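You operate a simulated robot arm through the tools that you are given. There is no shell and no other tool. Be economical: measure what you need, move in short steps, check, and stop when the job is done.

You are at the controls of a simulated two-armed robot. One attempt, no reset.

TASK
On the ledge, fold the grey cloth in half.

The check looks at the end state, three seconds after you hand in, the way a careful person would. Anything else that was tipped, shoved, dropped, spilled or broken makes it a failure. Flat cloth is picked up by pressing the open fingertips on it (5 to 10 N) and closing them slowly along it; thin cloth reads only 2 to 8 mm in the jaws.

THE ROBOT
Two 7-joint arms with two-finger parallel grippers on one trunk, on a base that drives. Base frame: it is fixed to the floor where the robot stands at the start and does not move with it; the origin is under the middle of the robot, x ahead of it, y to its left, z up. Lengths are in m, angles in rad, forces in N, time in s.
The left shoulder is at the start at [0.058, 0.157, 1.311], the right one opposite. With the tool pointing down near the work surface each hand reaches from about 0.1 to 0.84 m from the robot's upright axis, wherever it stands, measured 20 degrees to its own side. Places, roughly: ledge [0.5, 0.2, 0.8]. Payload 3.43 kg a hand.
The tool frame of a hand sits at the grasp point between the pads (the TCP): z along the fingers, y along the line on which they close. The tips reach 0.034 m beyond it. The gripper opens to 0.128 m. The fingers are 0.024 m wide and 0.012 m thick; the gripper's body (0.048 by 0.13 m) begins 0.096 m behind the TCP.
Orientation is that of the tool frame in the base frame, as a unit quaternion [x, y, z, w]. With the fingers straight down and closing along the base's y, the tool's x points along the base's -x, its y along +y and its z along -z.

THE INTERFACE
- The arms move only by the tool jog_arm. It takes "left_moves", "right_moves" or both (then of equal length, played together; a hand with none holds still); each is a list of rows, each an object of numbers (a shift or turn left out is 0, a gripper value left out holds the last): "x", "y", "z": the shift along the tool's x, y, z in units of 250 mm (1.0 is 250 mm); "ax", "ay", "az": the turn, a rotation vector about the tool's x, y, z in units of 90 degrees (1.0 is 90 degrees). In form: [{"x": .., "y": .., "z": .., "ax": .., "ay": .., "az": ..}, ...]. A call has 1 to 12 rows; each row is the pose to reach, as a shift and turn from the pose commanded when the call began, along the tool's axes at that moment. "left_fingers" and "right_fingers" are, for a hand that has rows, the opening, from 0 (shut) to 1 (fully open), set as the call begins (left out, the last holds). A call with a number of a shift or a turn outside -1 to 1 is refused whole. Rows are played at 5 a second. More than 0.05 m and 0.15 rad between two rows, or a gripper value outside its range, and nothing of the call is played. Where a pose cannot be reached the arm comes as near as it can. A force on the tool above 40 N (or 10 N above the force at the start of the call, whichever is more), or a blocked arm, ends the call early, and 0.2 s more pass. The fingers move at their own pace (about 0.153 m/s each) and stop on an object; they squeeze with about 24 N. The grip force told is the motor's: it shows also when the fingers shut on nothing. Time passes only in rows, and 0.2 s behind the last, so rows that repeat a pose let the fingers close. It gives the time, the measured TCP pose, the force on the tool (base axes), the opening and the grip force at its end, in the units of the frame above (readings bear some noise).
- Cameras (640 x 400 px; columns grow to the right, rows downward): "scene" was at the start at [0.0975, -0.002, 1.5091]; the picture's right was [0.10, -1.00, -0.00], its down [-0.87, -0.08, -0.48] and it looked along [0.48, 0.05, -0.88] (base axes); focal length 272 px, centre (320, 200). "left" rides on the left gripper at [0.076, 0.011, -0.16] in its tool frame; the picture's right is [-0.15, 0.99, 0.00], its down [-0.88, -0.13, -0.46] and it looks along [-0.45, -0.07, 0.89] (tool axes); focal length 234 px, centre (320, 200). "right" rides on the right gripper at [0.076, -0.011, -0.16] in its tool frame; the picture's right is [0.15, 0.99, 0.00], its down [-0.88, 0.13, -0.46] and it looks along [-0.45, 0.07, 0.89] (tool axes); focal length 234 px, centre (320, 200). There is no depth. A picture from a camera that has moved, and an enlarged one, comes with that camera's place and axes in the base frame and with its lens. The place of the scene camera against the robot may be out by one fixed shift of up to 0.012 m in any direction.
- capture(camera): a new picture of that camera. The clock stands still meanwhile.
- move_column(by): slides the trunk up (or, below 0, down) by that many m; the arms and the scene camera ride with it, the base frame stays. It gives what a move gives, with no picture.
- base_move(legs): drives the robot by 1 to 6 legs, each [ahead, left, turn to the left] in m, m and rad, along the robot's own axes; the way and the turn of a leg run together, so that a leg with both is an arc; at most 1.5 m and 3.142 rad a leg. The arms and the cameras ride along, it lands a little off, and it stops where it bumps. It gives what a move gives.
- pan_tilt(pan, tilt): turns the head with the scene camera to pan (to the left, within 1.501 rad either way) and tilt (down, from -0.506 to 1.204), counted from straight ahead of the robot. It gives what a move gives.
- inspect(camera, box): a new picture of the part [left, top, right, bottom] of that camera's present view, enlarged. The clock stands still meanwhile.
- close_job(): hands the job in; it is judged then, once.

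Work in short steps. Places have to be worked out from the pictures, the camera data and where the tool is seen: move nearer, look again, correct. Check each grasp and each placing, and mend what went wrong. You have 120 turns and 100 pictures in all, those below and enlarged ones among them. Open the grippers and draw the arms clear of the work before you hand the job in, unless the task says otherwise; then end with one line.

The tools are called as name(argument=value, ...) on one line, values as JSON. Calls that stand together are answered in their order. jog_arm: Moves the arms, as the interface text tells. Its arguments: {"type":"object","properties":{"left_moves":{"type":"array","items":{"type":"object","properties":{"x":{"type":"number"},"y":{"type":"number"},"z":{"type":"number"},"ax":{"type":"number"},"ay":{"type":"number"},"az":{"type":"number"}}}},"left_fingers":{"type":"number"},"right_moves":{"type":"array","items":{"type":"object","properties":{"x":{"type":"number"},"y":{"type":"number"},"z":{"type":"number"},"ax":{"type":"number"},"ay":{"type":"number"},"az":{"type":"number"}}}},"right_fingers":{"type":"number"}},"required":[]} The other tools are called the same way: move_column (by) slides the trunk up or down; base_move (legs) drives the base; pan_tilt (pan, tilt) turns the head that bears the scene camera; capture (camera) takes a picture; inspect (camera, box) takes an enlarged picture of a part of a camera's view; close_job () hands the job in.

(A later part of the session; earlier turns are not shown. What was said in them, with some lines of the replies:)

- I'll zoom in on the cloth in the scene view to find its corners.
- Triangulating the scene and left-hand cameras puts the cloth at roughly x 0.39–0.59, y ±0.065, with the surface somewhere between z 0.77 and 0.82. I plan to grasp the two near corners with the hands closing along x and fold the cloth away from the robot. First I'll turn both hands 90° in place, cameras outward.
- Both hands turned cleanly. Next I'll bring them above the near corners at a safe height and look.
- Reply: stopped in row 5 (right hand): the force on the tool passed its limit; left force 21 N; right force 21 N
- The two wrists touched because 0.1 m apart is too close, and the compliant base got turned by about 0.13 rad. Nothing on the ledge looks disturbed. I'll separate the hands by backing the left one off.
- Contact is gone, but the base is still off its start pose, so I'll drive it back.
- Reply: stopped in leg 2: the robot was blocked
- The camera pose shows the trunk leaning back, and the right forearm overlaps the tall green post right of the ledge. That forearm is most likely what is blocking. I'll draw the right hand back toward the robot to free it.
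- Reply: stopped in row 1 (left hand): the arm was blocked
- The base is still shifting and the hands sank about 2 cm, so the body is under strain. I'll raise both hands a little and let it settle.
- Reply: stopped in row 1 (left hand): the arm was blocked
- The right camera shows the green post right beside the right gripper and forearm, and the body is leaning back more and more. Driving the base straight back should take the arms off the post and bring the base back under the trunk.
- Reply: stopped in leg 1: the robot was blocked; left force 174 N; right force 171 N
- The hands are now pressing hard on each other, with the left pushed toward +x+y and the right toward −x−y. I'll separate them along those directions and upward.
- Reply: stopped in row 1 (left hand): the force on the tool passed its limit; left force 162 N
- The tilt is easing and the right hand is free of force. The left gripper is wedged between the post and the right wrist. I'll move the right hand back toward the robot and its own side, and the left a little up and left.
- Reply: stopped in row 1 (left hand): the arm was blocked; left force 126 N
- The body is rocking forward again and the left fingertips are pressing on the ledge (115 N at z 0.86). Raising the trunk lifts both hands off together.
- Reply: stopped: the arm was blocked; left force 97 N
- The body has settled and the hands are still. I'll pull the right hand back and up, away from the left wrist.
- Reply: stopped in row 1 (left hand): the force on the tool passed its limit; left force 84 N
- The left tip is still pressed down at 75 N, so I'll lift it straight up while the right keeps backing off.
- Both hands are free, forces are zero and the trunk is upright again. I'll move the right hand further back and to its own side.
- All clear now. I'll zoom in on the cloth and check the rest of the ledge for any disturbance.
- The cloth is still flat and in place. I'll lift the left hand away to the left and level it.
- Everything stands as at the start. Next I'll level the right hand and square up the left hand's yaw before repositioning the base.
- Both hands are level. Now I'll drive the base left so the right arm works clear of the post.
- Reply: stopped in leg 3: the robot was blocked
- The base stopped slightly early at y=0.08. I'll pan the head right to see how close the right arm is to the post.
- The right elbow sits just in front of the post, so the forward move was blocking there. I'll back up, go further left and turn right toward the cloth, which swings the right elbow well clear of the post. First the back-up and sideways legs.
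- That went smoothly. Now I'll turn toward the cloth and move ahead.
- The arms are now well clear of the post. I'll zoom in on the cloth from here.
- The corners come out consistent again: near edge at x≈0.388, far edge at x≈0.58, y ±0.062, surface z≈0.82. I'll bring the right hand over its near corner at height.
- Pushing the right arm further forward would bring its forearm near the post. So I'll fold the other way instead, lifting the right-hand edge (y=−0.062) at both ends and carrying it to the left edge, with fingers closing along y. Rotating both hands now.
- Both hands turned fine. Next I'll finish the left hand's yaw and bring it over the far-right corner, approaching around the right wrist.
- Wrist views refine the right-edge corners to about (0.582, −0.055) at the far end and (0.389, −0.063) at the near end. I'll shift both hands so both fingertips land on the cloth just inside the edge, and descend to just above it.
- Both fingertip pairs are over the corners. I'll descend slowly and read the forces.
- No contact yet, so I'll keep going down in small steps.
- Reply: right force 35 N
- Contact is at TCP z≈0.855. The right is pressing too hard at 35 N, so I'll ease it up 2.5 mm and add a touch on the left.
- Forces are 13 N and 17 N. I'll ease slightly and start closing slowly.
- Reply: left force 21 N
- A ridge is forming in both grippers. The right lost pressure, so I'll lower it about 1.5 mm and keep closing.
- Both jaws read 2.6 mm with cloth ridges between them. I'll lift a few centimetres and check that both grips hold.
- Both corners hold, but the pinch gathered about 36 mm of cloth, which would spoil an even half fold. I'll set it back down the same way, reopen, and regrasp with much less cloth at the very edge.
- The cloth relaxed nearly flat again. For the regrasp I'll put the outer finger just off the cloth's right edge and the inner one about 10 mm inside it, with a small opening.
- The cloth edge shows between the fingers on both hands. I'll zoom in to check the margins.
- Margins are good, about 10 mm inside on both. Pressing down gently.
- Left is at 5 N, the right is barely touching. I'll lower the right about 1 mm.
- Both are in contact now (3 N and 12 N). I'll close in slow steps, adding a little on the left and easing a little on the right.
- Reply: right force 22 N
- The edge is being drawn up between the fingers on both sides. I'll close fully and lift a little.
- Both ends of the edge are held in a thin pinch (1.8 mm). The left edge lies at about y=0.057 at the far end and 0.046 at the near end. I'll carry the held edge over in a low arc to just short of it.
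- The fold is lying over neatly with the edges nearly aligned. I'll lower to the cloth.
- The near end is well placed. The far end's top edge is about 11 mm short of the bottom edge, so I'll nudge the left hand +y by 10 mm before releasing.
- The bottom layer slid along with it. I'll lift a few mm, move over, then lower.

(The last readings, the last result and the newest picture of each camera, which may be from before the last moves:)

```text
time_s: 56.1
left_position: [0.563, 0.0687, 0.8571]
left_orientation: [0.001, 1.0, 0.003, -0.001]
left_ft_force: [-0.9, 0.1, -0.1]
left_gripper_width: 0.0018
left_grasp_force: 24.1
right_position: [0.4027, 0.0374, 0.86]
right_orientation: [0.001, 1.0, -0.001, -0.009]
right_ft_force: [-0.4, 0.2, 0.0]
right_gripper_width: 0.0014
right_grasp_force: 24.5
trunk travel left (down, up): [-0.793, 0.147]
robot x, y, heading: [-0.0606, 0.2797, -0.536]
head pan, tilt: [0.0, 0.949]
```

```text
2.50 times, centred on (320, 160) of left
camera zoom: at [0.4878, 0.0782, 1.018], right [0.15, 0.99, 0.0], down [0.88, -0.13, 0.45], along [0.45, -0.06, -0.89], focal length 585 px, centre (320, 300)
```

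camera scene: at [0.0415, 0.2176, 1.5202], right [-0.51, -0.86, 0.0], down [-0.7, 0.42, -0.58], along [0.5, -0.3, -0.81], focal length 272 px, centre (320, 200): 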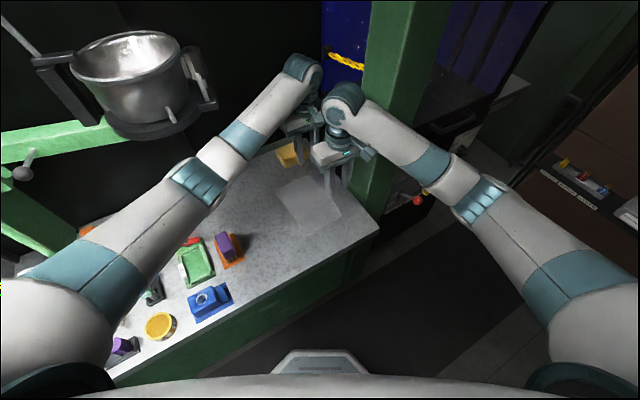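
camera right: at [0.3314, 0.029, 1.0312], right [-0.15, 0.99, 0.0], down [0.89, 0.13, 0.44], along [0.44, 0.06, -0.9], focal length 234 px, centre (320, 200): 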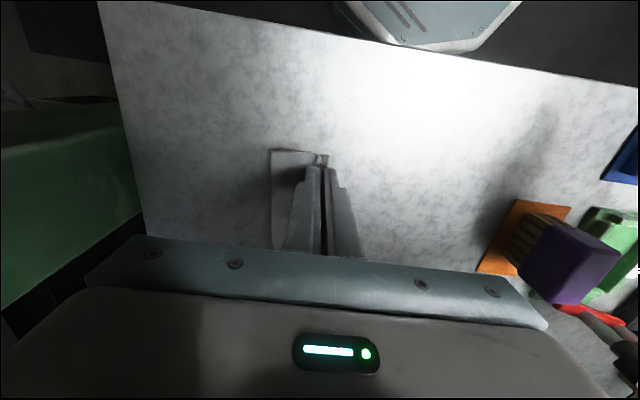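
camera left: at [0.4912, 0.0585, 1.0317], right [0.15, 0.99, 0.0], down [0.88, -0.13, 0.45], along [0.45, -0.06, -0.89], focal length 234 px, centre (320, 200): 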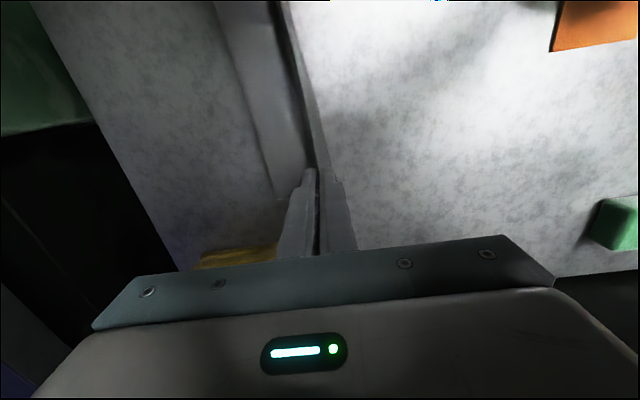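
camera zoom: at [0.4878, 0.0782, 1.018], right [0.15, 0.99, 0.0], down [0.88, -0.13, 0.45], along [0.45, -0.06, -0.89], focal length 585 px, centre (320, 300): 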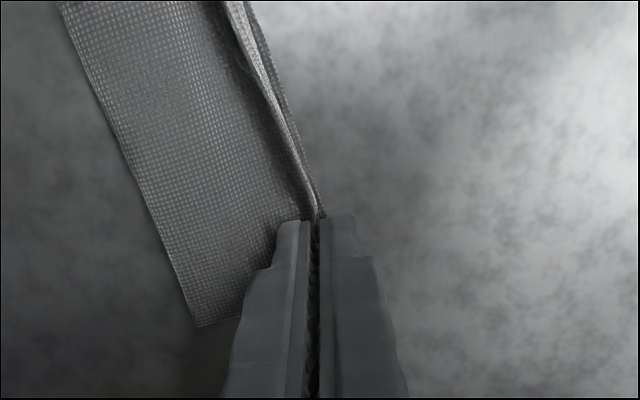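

Now the edges nearly coincide at the far end. I'll come back 4 mm to leave room for the small pinched flap, then open both grippers slightly.

jog_arm(left_moves=[{"y": -0.008, "z": -0.008}, {"y": -0.016, "z": -0.004}, {"y": -0.016, "z": 0.0}])

jog_arm(left_moves=[{"y": 0.0}, {"y": 0.0}, {"y": 0.0}], right_moves=[{"y": 0.0}, {"y": 0.0}, {"y": 0.0}], left_fingers=0.12, right_fingers=0.12)

inspect(camera="left", box=[240, 80, 400, 240])

inspect(camera="right", box=[240, 110, 400, 270])

```text
time_s: 56.9
left_position: [0.5635, 0.0635, 0.8597]
left_orientation: [0.001, 1.0, 0.003, -0.002]
left_ft_force: [-1.5, 0.9, 0.5]
left_gripper_width: 0.0018
left_grasp_force: 24.3
right_position: [0.4025, 0.0373, 0.8594]
right_orientation: [0.0, 1.0, 0.0, -0.008]
right_ft_force: [1.6, 0.0, 0.4]
right_gripper_width: 0.0015
right_grasp_force: 24.0
trunk travel left (down, up): [-0.793, 0.147]
robot x, y, heading: [-0.059, 0.2801, -0.54]
head pan, tilt: [0.0, 0.949]
```

```text
time_s: 57.7
left_position: [0.5642, 0.0637, 0.8589]
left_orientation: [0.0, 1.0, 0.003, -0.002]
left_ft_force: [0.2, -0.2, -0.2]
left_gripper_width: 0.0153
left_grasp_force: 0.0
right_position: [0.402, 0.0377, 0.8594]
right_orientation: [0.001, 1.0, 0.0, -0.007]
right_ft_force: [0.2, 0.4, -0.3]
right_gripper_width: 0.0154
right_grasp_force: 0.0
trunk travel left (down, up): [-0.793, 0.147]
robot x, y, heading: [-0.0629, 0.2835, -0.538]
head pan, tilt: [0.0, 0.949]
```

```text
2.50 times, centred on (320, 160) of left
camera zoom: at [0.4888, 0.0738, 1.018], right [0.15, 0.99, 0.01], down [0.88, -0.13, 0.45], along [0.45, -0.06, -0.89], focal length 585 px, centre (320, 300)
```

zoom: 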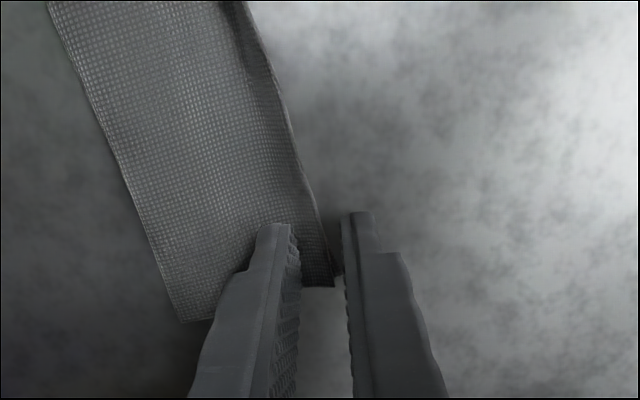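

```text
2.50 times, centred on (320, 190) of right
camera zoom: at [0.3305, 0.0281, 1.0196], right [-0.15, 0.99, 0.0], down [0.89, 0.13, 0.44], along [0.44, 0.06, -0.9], focal length 585 px, centre (320, 225)
```

zoom: 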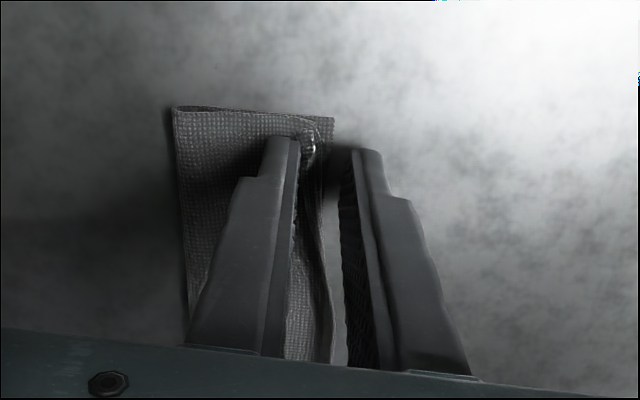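

The edges coincide well. I'll lift both hands straight up, with the fingers kept at a small opening, and look.

jog_arm(left_moves=[{"z": -0.06}, {"z": -0.14}, {"z": -0.24}, {"z": -0.36}, {"z": -0.36}], right_moves=[{"z": -0.06}, {"z": -0.14}, {"z": -0.24}, {"z": -0.36}, {"z": -0.36}])

capture(camera="left")

inspect(camera="right", box=[240, 110, 400, 270])

```text
time_s: 58.9
left_position: [0.5636, 0.0642, 0.9481]
left_orientation: [0.0, 1.0, 0.004, -0.002]
left_ft_force: [0.1, -0.1, -0.1]
left_gripper_width: 0.0154
left_grasp_force: 0.1
right_position: [0.4033, 0.0373, 0.9479]
right_orientation: [0.001, 1.0, -0.001, -0.008]
right_ft_force: [0.1, -0.3, 0.7]
right_gripper_width: 0.0155
right_grasp_force: 0.1
trunk travel left (down, up): [-0.793, 0.147]
robot x, y, heading: [-0.0583, 0.2792, -0.537]
head pan, tilt: [0.0, 0.949]
```

```text
36 pictures are left
camera left: at [0.4884, 0.0747, 1.1085], right [0.15, 0.99, 0.01], down [0.88, -0.13, 0.45], along [0.45, -0.06, -0.89], focal length 234 px, centre (320, 200)
```

left: 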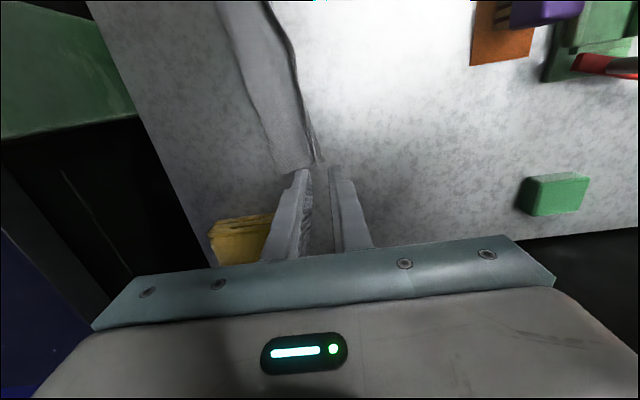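

```text
2.50 times, centred on (320, 190) of right
camera zoom: at [0.3304, 0.0268, 1.1096], right [-0.15, 0.99, 0.0], down [0.89, 0.13, 0.44], along [0.44, 0.06, -0.9], focal length 585 px, centre (320, 225)
```

zoom: 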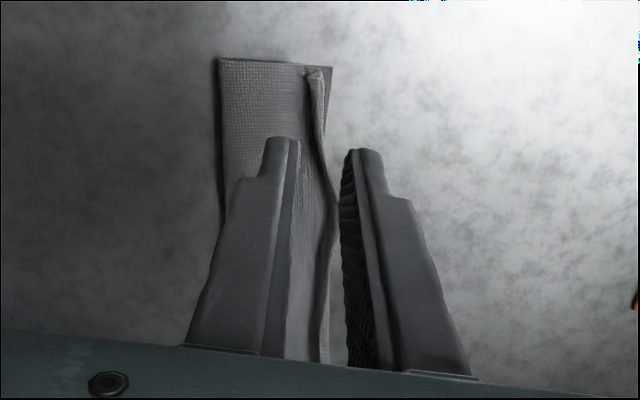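

The far end looks good. The near corner seems to have a small turned-up flap. I'll clear both hands to see the whole cloth.

jog_arm(left_moves=[{"z": -0.1, "y": 0.08}, {"z": -0.2, "y": 0.18}, {"z": -0.2, "y": 0.3}, {"z": -0.2, "y": 0.42}, {"z": -0.2, "y": 0.54}, {"z": -0.2, "y": 0.54}], right_moves=[{"z": -0.06, "x": 0.08}, {"z": -0.12, "x": 0.18}, {"z": -0.12, "x": 0.3}, {"z": -0.12, "x": 0.42}, {"z": -0.12, "x": 0.52}, {"z": -0.12, "x": 0.52}])

inspect(camera="scene", box=[220, 120, 380, 280])

capture(camera="right")

capture(camera="left")

```text
time_s: 60.3
left_position: [0.5311, 0.1299, 1.0145]
left_orientation: [0.03, 0.999, 0.011, 0.01]
left_ft_force: [-0.4, 0.2, 0.1]
left_gripper_width: 0.0154
left_grasp_force: 0.1
right_position: [0.2381, -0.0091, 0.985]
right_orientation: [0.021, 1.0, 0.011, 0.004]
right_ft_force: [0.7, -0.7, -1.6]
right_gripper_width: 0.0154
right_grasp_force: 0.2
trunk travel left (down, up): [-0.793, 0.147]
robot x, y, heading: [-0.0664, 0.2656, -0.577]
head pan, tilt: [0.0, 0.949]
```

```text
2.50 times, centred on (300, 200) of scene
camera zoom: at [0.0013, 0.1631, 1.5219], right [-0.55, -0.84, -0.03], down [-0.67, 0.46, -0.59], along [0.51, -0.3, -0.81], focal length 680 px, centre (370, 200)
```

zoom: 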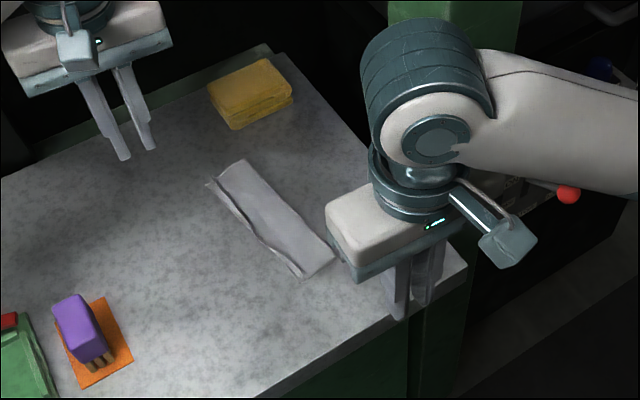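

```text
33 pictures are left
camera right: at [0.1613, -0.0199, 1.1432], right [-0.1, 0.99, 0.02], down [0.88, 0.08, 0.46], along [0.46, 0.07, -0.89], focal length 234 px, centre (320, 200)
```

right: 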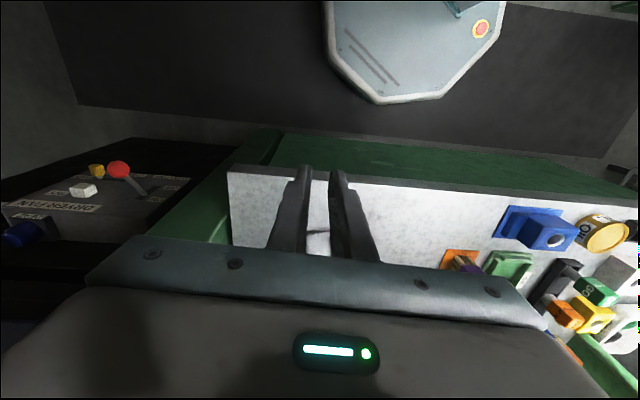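

```text
32 pictures are left
camera left: at [0.4521, 0.1428, 1.1715], right [0.2, 0.98, 0.02], down [0.86, -0.19, 0.47], along [0.47, -0.08, -0.88], focal length 234 px, centre (320, 200)
```

left: 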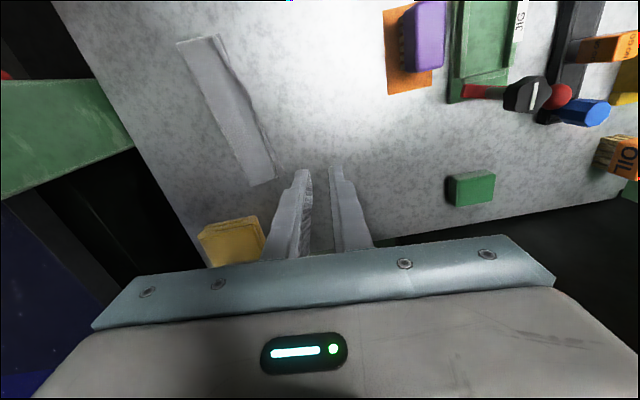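

The fold looks neat, but the base is being pushed again (heading −0.577). The right elbow likely met the post as the hand came back, so I'll undo part of that right-hand retraction now.

jog_arm(right_moves=[{"x": -0.1, "y": 0.03, "z": -0.02}, {"x": -0.2, "y": 0.06, "z": -0.03}, {"x": -0.3, "y": 0.1, "z": -0.04}, {"x": -0.36, "y": 0.12, "z": -0.04}, {"x": -0.36, "y": 0.12, "z": -0.04}])

capture(camera="scene")

```text
time_s: 61.5
left_position: [0.5291, 0.1304, 1.014]
left_orientation: [0.038, 0.999, 0.005, 0.013]
left_ft_force: [0.6, -0.2, -0.4]
left_gripper_width: 0.0154
left_grasp_force: 0.1
right_position: [0.3296, 0.0205, 0.9975]
right_orientation: [0.026, 1.0, 0.006, 0.006]
right_ft_force: [-0.4, 0.0, 0.7]
right_gripper_width: 0.0152
right_grasp_force: 0.1
trunk travel left (down, up): [-0.793, 0.147]
robot x, y, heading: [-0.0561, 0.2654, -0.59]
head pan, tilt: [0.0, 0.949]
```

```text
31 pictures are left
camera scene: at [0.002, 0.1757, 1.5216], right [-0.56, -0.83, -0.03], down [-0.66, 0.46, -0.59], along [0.51, -0.31, -0.8], focal length 272 px, centre (320, 200)
```

scene: 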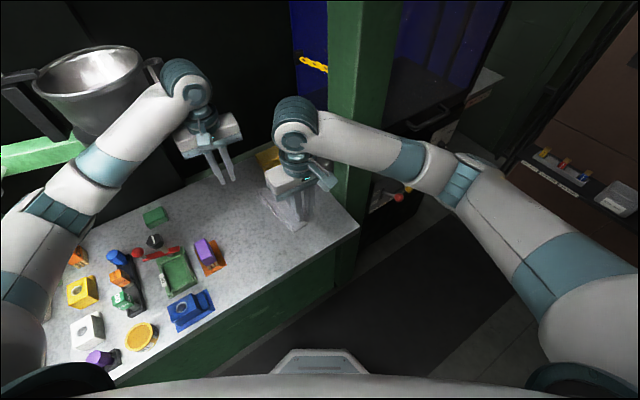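

Still leaning. Now I see that the left wrist is against the mixing bowl, which is what it pushed on. I'll back the left hand away from the bowl.

jog_arm(left_moves=[{"x": 0.03, "y": -0.06}, {"x": 0.05, "y": -0.12}, {"x": 0.07, "y": -0.18}, {"x": 0.08, "y": -0.24}, {"x": 0.08, "y": -0.28}, {"x": 0.08, "y": -0.28}])

capture(camera="scene")

```text
time_s: 62.9
left_position: [0.5266, 0.141, 1.0116]
left_orientation: [0.0, 1.0, -0.001, 0.008]
left_ft_force: [0.2, -0.3, -0.4]
left_gripper_width: 0.0153
left_grasp_force: 0.0
right_position: [0.3463, 0.08, 1.0]
right_orientation: [-0.001, 1.0, -0.006, 0.002]
right_ft_force: [0.0, -0.5, -0.3]
right_gripper_width: 0.0155
right_grasp_force: 0.1
trunk travel left (down, up): [-0.793, 0.147]
robot x, y, heading: [-0.0638, 0.2819, -0.534]
head pan, tilt: [0.0, 0.949]
```

```text
30 pictures are left
camera scene: at [0.0149, 0.2302, 1.5225], right [-0.51, -0.86, 0.0], down [-0.69, 0.41, -0.6], along [0.52, -0.3, -0.8], focal length 272 px, centre (320, 200)
```

scene: 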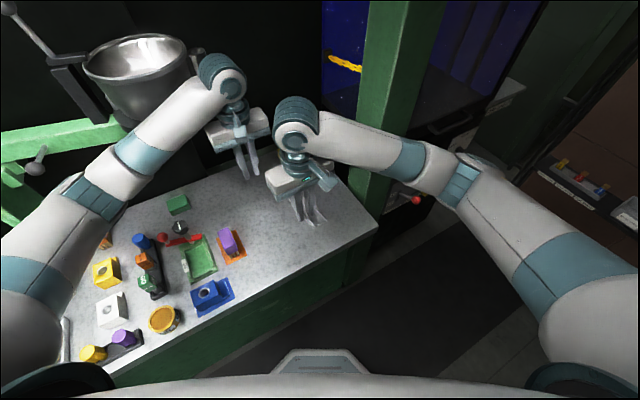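

The body came most of the way back upright. I'll move the left hand a bit further from the bowl.

jog_arm(left_moves=[{"x": 0.06, "y": -0.05}, {"x": 0.12, "y": -0.1}, {"x": 0.18, "y": -0.15}, {"x": 0.24, "y": -0.2}, {"x": 0.24, "y": -0.2}])

capture(camera="scene")

```text
time_s: 63.9
left_position: [0.4928, 0.084, 0.9989]
left_orientation: [-0.002, 1.0, 0.006, -0.001]
left_ft_force: [2.0, 2.1, -0.7]
left_gripper_width: 0.0155
left_grasp_force: 0.0
right_position: [0.362, 0.0662, 0.9902]
right_orientation: [0.001, 1.0, -0.001, -0.008]
right_ft_force: [0.0, 0.3, 0.3]
right_gripper_width: 0.0152
right_grasp_force: 0.0
trunk travel left (down, up): [-0.793, 0.147]
robot x, y, heading: [-0.0638, 0.2801, -0.539]
head pan, tilt: [0.0, 0.949]
stopped in row 4 (left hand): the force on the tool passed its limit (the readings are from after the stop); the commanded pose is now the measured one
```

```text
29 pictures are left
camera scene: at [0.0411, 0.2132, 1.52], right [-0.51, -0.86, 0.0], down [-0.7, 0.42, -0.58], along [0.5, -0.3, -0.81], focal length 272 px, centre (320, 200)
```

scene: 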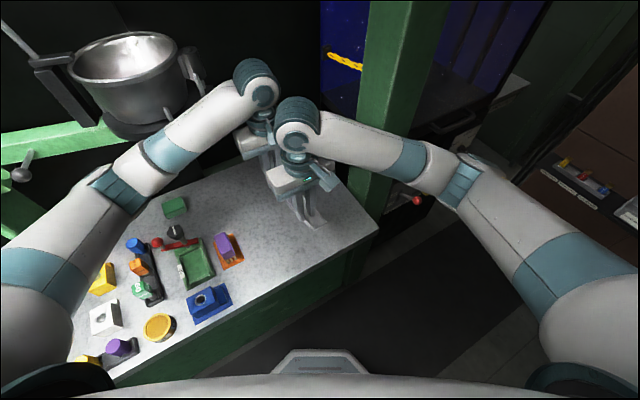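

The trunk is fully upright and the bowl stands as before. The left camera just brushed the right hand. I'll shift the left forward slightly, then draw the right hand back slowly.

jog_arm(left_moves=[{"x": -0.06, "y": -0.03}, {"x": -0.12, "y": -0.06}, {"x": -0.12, "y": -0.06}])

jog_arm(right_moves=[{"x": 0.06, "y": -0.02}, {"x": 0.12, "y": -0.04}, {"x": 0.18, "y": -0.06}, {"x": 0.24, "y": -0.08}, {"x": 0.3, "y": -0.1}, {"x": 0.36, "y": -0.12}, {"x": 0.42, "y": -0.12}, {"x": 0.42, "y": -0.12}])

capture(camera="scene")

inspect(camera="scene", box=[240, 140, 360, 260])

```text
time_s: 64.7
left_position: [0.5118, 0.0773, 1.0001]
left_orientation: [-0.004, 1.0, 0.005, 0.0]
left_ft_force: [-0.4, -0.2, -0.5]
left_gripper_width: 0.0157
left_grasp_force: 0.1
right_position: [0.3546, 0.0729, 0.9955]
right_orientation: [0.001, 1.0, -0.006, -0.004]
right_ft_force: [0.1, -0.2, -0.1]
right_gripper_width: 0.0154
right_grasp_force: 0.1
trunk travel left (down, up): [-0.793, 0.147]
robot x, y, heading: [-0.0626, 0.2811, -0.538]
head pan, tilt: [0.0, 0.949]
```

```text
time_s: 66.5
left_position: [0.5121, 0.0774, 1.0005]
left_orientation: [-0.004, 1.0, 0.005, 0.0]
left_ft_force: [0.0, 0.5, -0.5]
left_gripper_width: 0.0152
left_grasp_force: 0.0
right_position: [0.248, 0.0426, 0.9965]
right_orientation: [0.002, 1.0, -0.005, -0.005]
right_ft_force: [1.1, 0.3, 0.4]
right_gripper_width: 0.0151
right_grasp_force: 0.0
trunk travel left (down, up): [-0.793, 0.147]
robot x, y, heading: [-0.0614, 0.2816, -0.535]
head pan, tilt: [0.0, 0.949]
```

```text
28 pictures are left
camera scene: at [0.0301, 0.2238, 1.5213], right [-0.51, -0.86, 0.0], down [-0.69, 0.41, -0.59], along [0.51, -0.3, -0.81], focal length 272 px, centre (320, 200)
```

scene: 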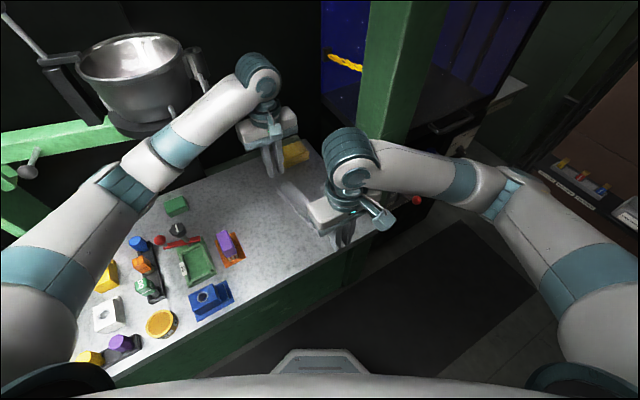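

```text
3.33 times, centred on (300, 200) of scene
camera zoom: at [0.0301, 0.2238, 1.5213], right [-0.51, -0.86, 0.0], down [-0.69, 0.41, -0.59], along [0.51, -0.3, -0.81], focal length 906 px, centre (387, 200)
```

zoom: 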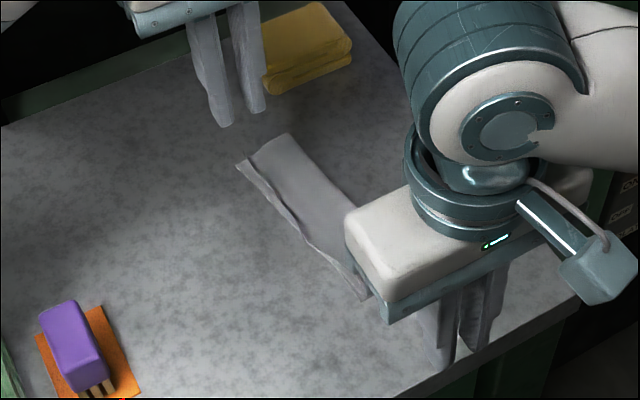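

The body is steady with just a slight lean. I'll look at the cloth with the wrist cameras.

inspect(camera="left", box=[140, 0, 400, 200])

capture(camera="right")

```text
2.00 times, centred on (270, 100) of left
camera zoom: at [0.4361, 0.0854, 1.1595], right [0.14, 0.99, 0.01], down [0.88, -0.13, 0.45], along [0.45, -0.06, -0.89], focal length 468 px, centre (420, 400)
```

zoom: 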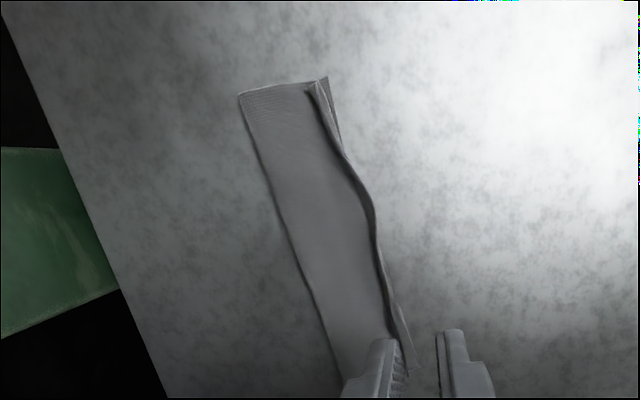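

```text
25 pictures are left
camera right: at [0.1757, 0.0342, 1.1561], right [-0.14, 0.99, -0.01], down [0.88, 0.13, 0.45], along [0.44, 0.06, -0.89], focal length 234 px, centre (320, 200)
```

right: 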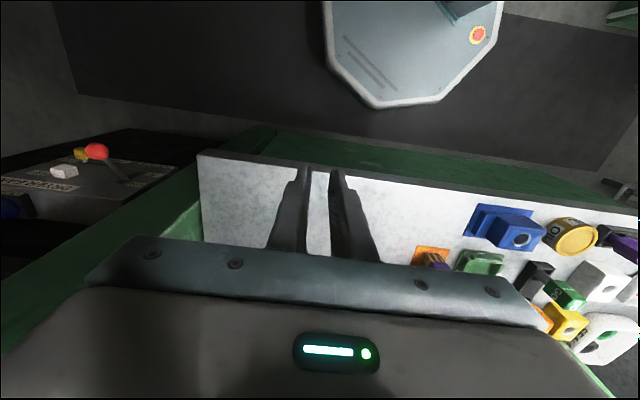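

The fold is good overall: the edges match, with only a small raised lip along the top edge. I'll zoom in on it.

inspect(camera="left", box=[225, 25, 315, 105])

inspect(camera="scene", box=[265, 165, 325, 235])

```text
5.00 times, centred on (270, 65) of left
camera zoom: at [0.4361, 0.0854, 1.1595], right [0.14, 0.99, 0.01], down [0.88, -0.13, 0.45], along [0.45, -0.06, -0.89], focal length 1171 px, centre (570, 875)
```

zoom: 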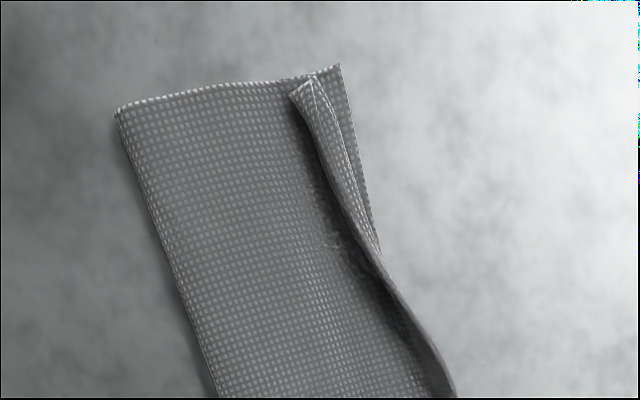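

```text
5.71 times, centred on (295, 200) of scene
camera zoom: at [0.0301, 0.2238, 1.5213], right [-0.51, -0.86, 0.0], down [-0.69, 0.41, -0.59], along [0.51, -0.3, -0.81], focal length 1554 px, centre (463, 200)
```

zoom: 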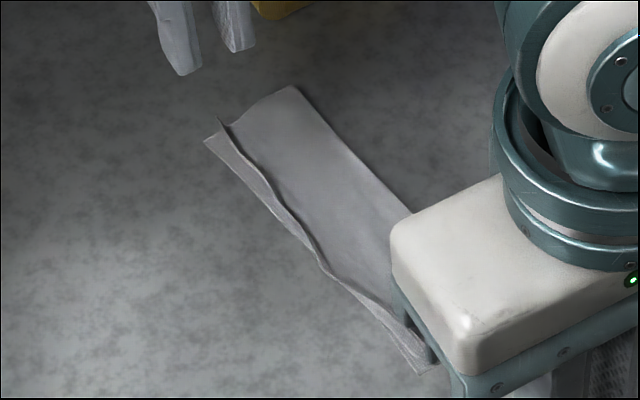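

Only a ~1 cm lip is standing along the corners. With closed fingers I'll gently sweep it outward and press it flat at both ends. First I'll position the hands on the inner side of the lip.

jog_arm(left_moves=[{"x": -0.07, "y": -0.044}, {"x": -0.14, "y": -0.09}, {"x": -0.208, "y": -0.132, "z": 0.05}, {"x": -0.208, "y": -0.132, "z": 0.15}, {"x": -0.208, "y": -0.132, "z": 0.25}, {"x": -0.208, "y": -0.132, "z": 0.36}, {"x": -0.208, "y": -0.132, "z": 0.42}, {"x": -0.208, "y": -0.132, "z": 0.42}], right_moves=[{"x": -0.1, "y": -0.02}, {"x": -0.2, "y": -0.05}, {"x": -0.3, "y": -0.08}, {"x": -0.4, "y": -0.1}, {"x": -0.5, "y": -0.1, "z": 0.1}, {"x": -0.6, "y": -0.1, "z": 0.2}, {"x": -0.616, "y": -0.1, "z": 0.32}, {"x": -0.616, "y": -0.1, "z": 0.4}], left_fingers=0.0, right_fingers=0.0)

capture(camera="left")

capture(camera="right")

```text
time_s: 68.3
left_position: [0.5745, 0.0384, 0.8942]
left_orientation: [-0.004, 1.0, 0.005, -0.002]
left_ft_force: [0.6, 0.1, -0.8]
left_gripper_width: 0.0001
left_grasp_force: 24.4
right_position: [0.4122, 0.0141, 0.8896]
right_orientation: [0.001, 1.0, -0.003, -0.009]
right_ft_force: [0.3, 1.0, 0.6]
right_gripper_width: 0.0001
right_grasp_force: 23.5
trunk travel left (down, up): [-0.793, 0.147]
robot x, y, heading: [-0.0597, 0.2794, -0.537]
head pan, tilt: [0.0, 0.949]
```

```text
22 pictures are left
camera left: at [0.5, 0.0469, 1.0539], right [0.14, 0.99, 0.01], down [0.88, -0.13, 0.45], along [0.45, -0.05, -0.89], focal length 234 px, centre (320, 200)
```

left: 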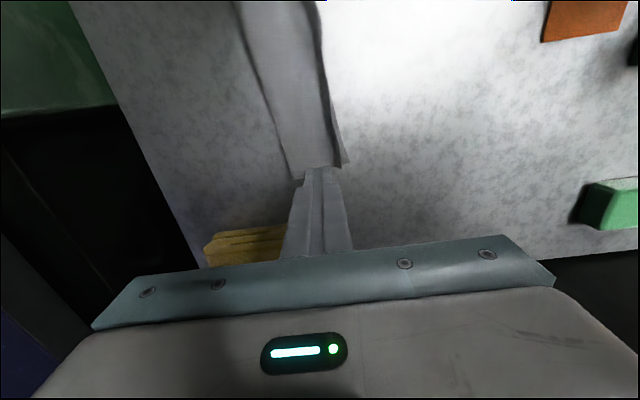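

```text
21 pictures are left
camera right: at [0.3408, 0.0042, 1.0505], right [-0.14, 0.99, 0.0], down [0.89, 0.13, 0.44], along [0.44, 0.06, -0.9], focal length 234 px, centre (320, 200)
```

right: 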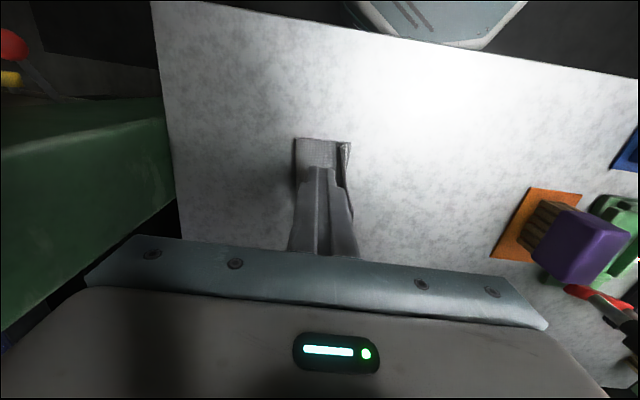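

Both are on the inner side of the lip. I'll lower to just above the top layer, sweep outward about 3 cm, finishing with light contact.

jog_arm(left_moves=[{"x": 0.05, "z": 0.04}, {"x": 0.05, "z": 0.08}, {"x": 0.05, "z": 0.12}, {"x": 0.05, "y": 0.03, "z": 0.124}, {"x": 0.05, "y": 0.06, "z": 0.126}, {"x": 0.05, "y": 0.09, "z": 0.128}, {"x": 0.05, "y": 0.12, "z": 0.13}, {"x": 0.05, "y": 0.13, "z": 0.14}, {"x": 0.05, "y": 0.13, "z": 0.145}], right_moves=[{"x": 0.05, "z": 0.04}, {"x": 0.05, "z": 0.08}, {"x": 0.05, "z": 0.104}, {"x": 0.05, "y": 0.03, "z": 0.106}, {"x": 0.05, "y": 0.06, "z": 0.108}, {"x": 0.05, "y": 0.08, "z": 0.11}, {"x": 0.05, "y": 0.1, "z": 0.112}, {"x": 0.05, "y": 0.11, "z": 0.12}, {"x": 0.05, "y": 0.11, "z": 0.128}])

capture(camera="left")

capture(camera="right")

```text
time_s: 70.3
left_position: [0.5626, 0.0715, 0.8592]
left_orientation: [-0.002, 1.0, 0.007, -0.001]
left_ft_force: [-0.4, -0.5, 0.6]
left_gripper_width: 0.0
left_grasp_force: 23.9
right_position: [0.3967, 0.0373, 0.8593]
right_orientation: [0.001, 1.0, -0.003, -0.009]
right_ft_force: [0.7, -0.6, 0.2]
right_gripper_width: 0.0002
right_grasp_force: 23.8
trunk travel left (down, up): [-0.793, 0.147]
robot x, y, heading: [-0.0601, 0.2815, -0.544]
head pan, tilt: [0.0, 0.949]
```

```text
20 pictures are left
camera left: at [0.4872, 0.0802, 1.0184], right [0.14, 0.99, 0.01], down [0.88, -0.13, 0.45], along [0.45, -0.05, -0.89], focal length 234 px, centre (320, 200)
```

left: 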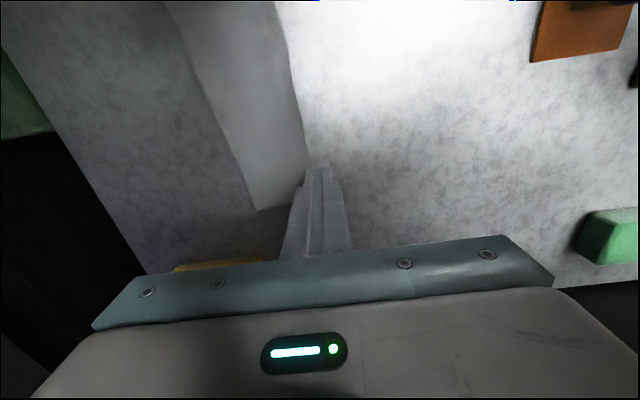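

```text
19 pictures are left
camera right: at [0.3255, 0.0285, 1.0186], right [-0.14, 0.99, 0.0], down [0.89, 0.13, 0.44], along [0.44, 0.06, -0.9], focal length 234 px, centre (320, 200)
```

right: 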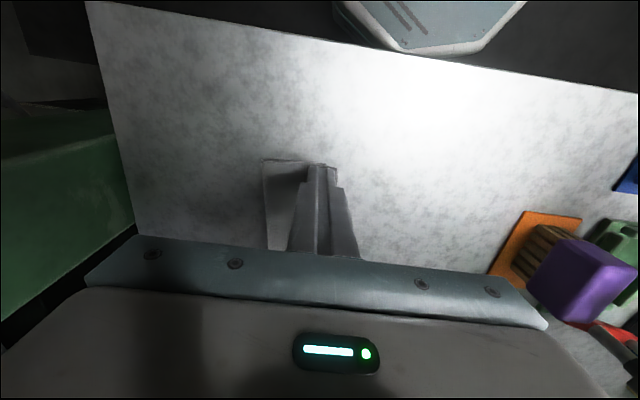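

The lip is swept over at both ends. I'll press lightly, then lift straight up.

jog_arm(left_moves=[{"z": 0.006}, {"z": 0.01}, {"z": 0.01}, {"z": -0.05}, {"z": -0.12}, {"z": -0.22}, {"z": -0.34}, {"z": -0.34}], right_moves=[{"z": 0.006}, {"z": 0.01}, {"z": 0.01}, {"z": -0.05}, {"z": -0.12}, {"z": -0.22}, {"z": -0.34}, {"z": -0.34}])

capture(camera="left")

capture(camera="right")

```text
time_s: 72.1
left_position: [0.5632, 0.067, 0.943]
left_orientation: [-0.002, 1.0, 0.007, -0.001]
left_ft_force: [0.2, -0.2, -0.2]
left_gripper_width: 0.0001
left_grasp_force: 24.1
right_position: [0.399, 0.0384, 0.9429]
right_orientation: [0.002, 1.0, -0.001, -0.009]
right_ft_force: [0.8, -0.4, 0.9]
right_gripper_width: 0.0
right_grasp_force: 23.8
trunk travel left (down, up): [-0.793, 0.147]
robot x, y, heading: [-0.0611, 0.2783, -0.537]
head pan, tilt: [0.0, 0.949]
```

```text
18 pictures are left
camera left: at [0.4875, 0.0753, 1.103], right [0.14, 0.99, 0.01], down [0.88, -0.13, 0.45], along [0.45, -0.05, -0.89], focal length 234 px, centre (320, 200)
```

left: 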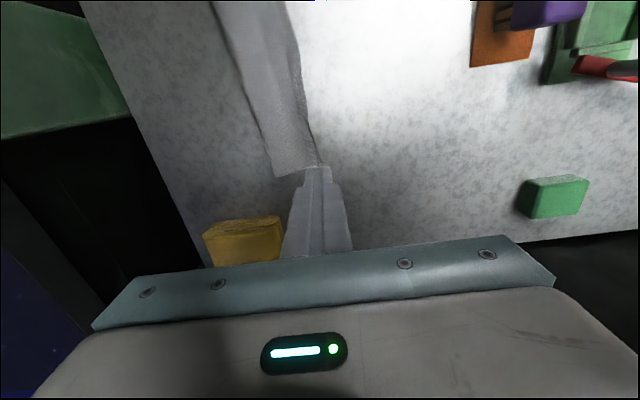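

```text
17 pictures are left
camera right: at [0.3269, 0.0292, 1.1038], right [-0.14, 0.99, 0.0], down [0.89, 0.13, 0.44], along [0.44, 0.06, -0.9], focal length 234 px, centre (320, 200)
```

right: 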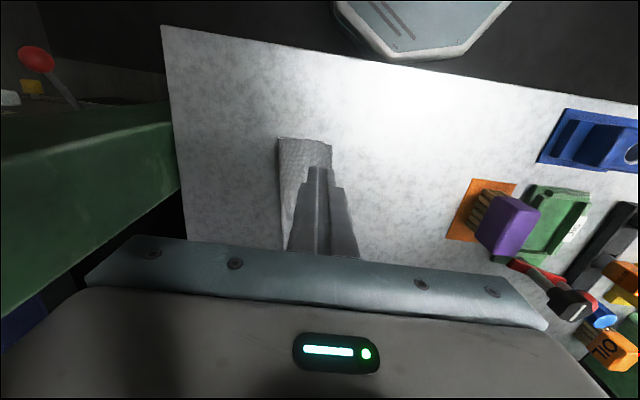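

The lip is flattened and the edges line up. I'll open the grippers and withdraw: the right back along the known clear path, the left up and slightly back, away from the bowl.

jog_arm(right_moves=[{"x": 0.02, "z": -0.08}, {"x": 0.08, "z": -0.16}, {"x": 0.16, "z": -0.22}, {"x": 0.26, "z": -0.24}, {"x": 0.36, "z": -0.24}, {"x": 0.46, "z": -0.24}, {"x": 0.56, "z": -0.24}, {"x": 0.6, "z": -0.24}, {"x": 0.6, "z": -0.24}], right_fingers=0.4)

jog_arm(left_moves=[{"z": -0.1, "y": -0.04}, {"z": -0.2, "y": -0.1}, {"z": -0.26, "x": 0.06, "y": -0.16}, {"z": -0.26, "x": 0.14, "y": -0.2}, {"z": -0.26, "x": 0.22, "y": -0.22}, {"z": -0.26, "x": 0.28, "y": -0.22}, {"z": -0.26, "x": 0.28, "y": -0.22}], left_fingers=0.4)

capture(camera="scene")

inspect(camera="left", box=[180, 0, 460, 200])

```text
time_s: 74.1
left_position: [0.5641, 0.0666, 0.9433]
left_orientation: [-0.003, 1.0, 0.007, -0.001]
left_ft_force: [0.5, 1.1, 0.2]
left_gripper_width: 0.0
left_grasp_force: 23.7
right_position: [0.2495, 0.04, 1.0077]
right_orientation: [0.002, 1.0, -0.002, -0.009]
right_ft_force: [0.1, -0.6, 0.2]
right_gripper_width: 0.0513
right_grasp_force: 0.0
trunk travel left (down, up): [-0.793, 0.147]
robot x, y, heading: [-0.0582, 0.2838, -0.539]
head pan, tilt: [0.0, 0.949]
```

```text
time_s: 75.7
left_position: [0.4955, 0.0118, 1.0073]
left_orientation: [-0.002, 1.0, 0.006, -0.001]
left_ft_force: [-0.3, -0.8, 0.0]
left_gripper_width: 0.0514
left_grasp_force: 0.0
right_position: [0.2508, 0.0404, 1.0056]
right_orientation: [0.002, 1.0, -0.002, -0.009]
right_ft_force: [0.1, -0.1, 1.0]
right_gripper_width: 0.0511
right_grasp_force: 0.1
trunk travel left (down, up): [-0.793, 0.147]
robot x, y, heading: [-0.0578, 0.2813, -0.538]
head pan, tilt: [0.0, 0.949]
```

```text
16 pictures are left
camera scene: at [0.0441, 0.2135, 1.5201], right [-0.51, -0.86, 0.0], down [-0.7, 0.42, -0.58], along [0.5, -0.3, -0.81], focal length 272 px, centre (320, 200)
```

scene: 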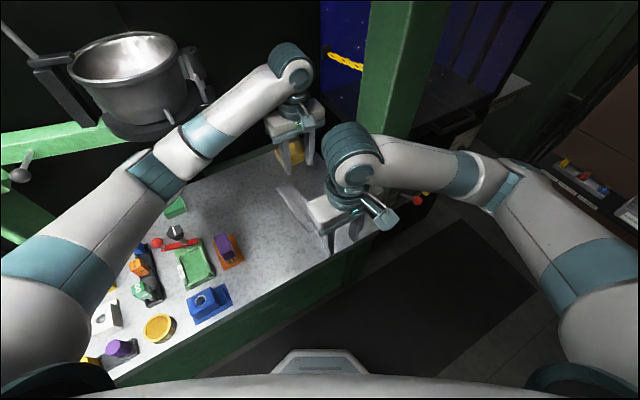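

```text
2.00 times, centred on (320, 100) of left
camera zoom: at [0.42, 0.0203, 1.1671], right [0.14, 0.99, 0.01], down [0.88, -0.13, 0.45], along [0.45, -0.05, -0.89], focal length 468 px, centre (320, 400)
```

zoom: 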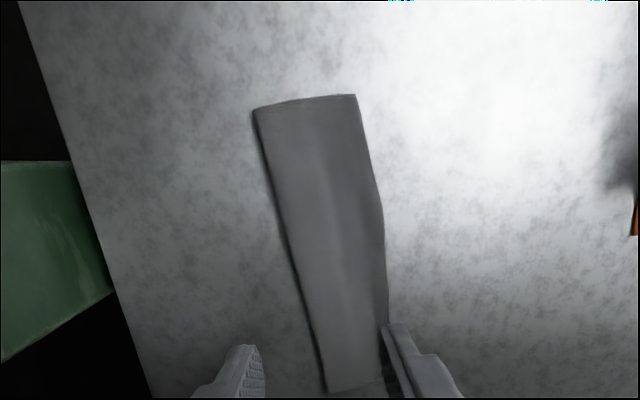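

The cloth is folded neatly in half with its edges aligned and lies flat. The other objects and the bowl look as they did before, the robot is upright, and both grippers are open and clear. Handing in.

close_job()

```text
The job is handed in.
```

The grey cloth is folded in half on the ledge, edges aligned and lying flat. On the way the arms hit the green post, each other and the mixing bowl, and the left fingertips pressed hard on the ledge (115 N), but the last pictures show nothing else moved.
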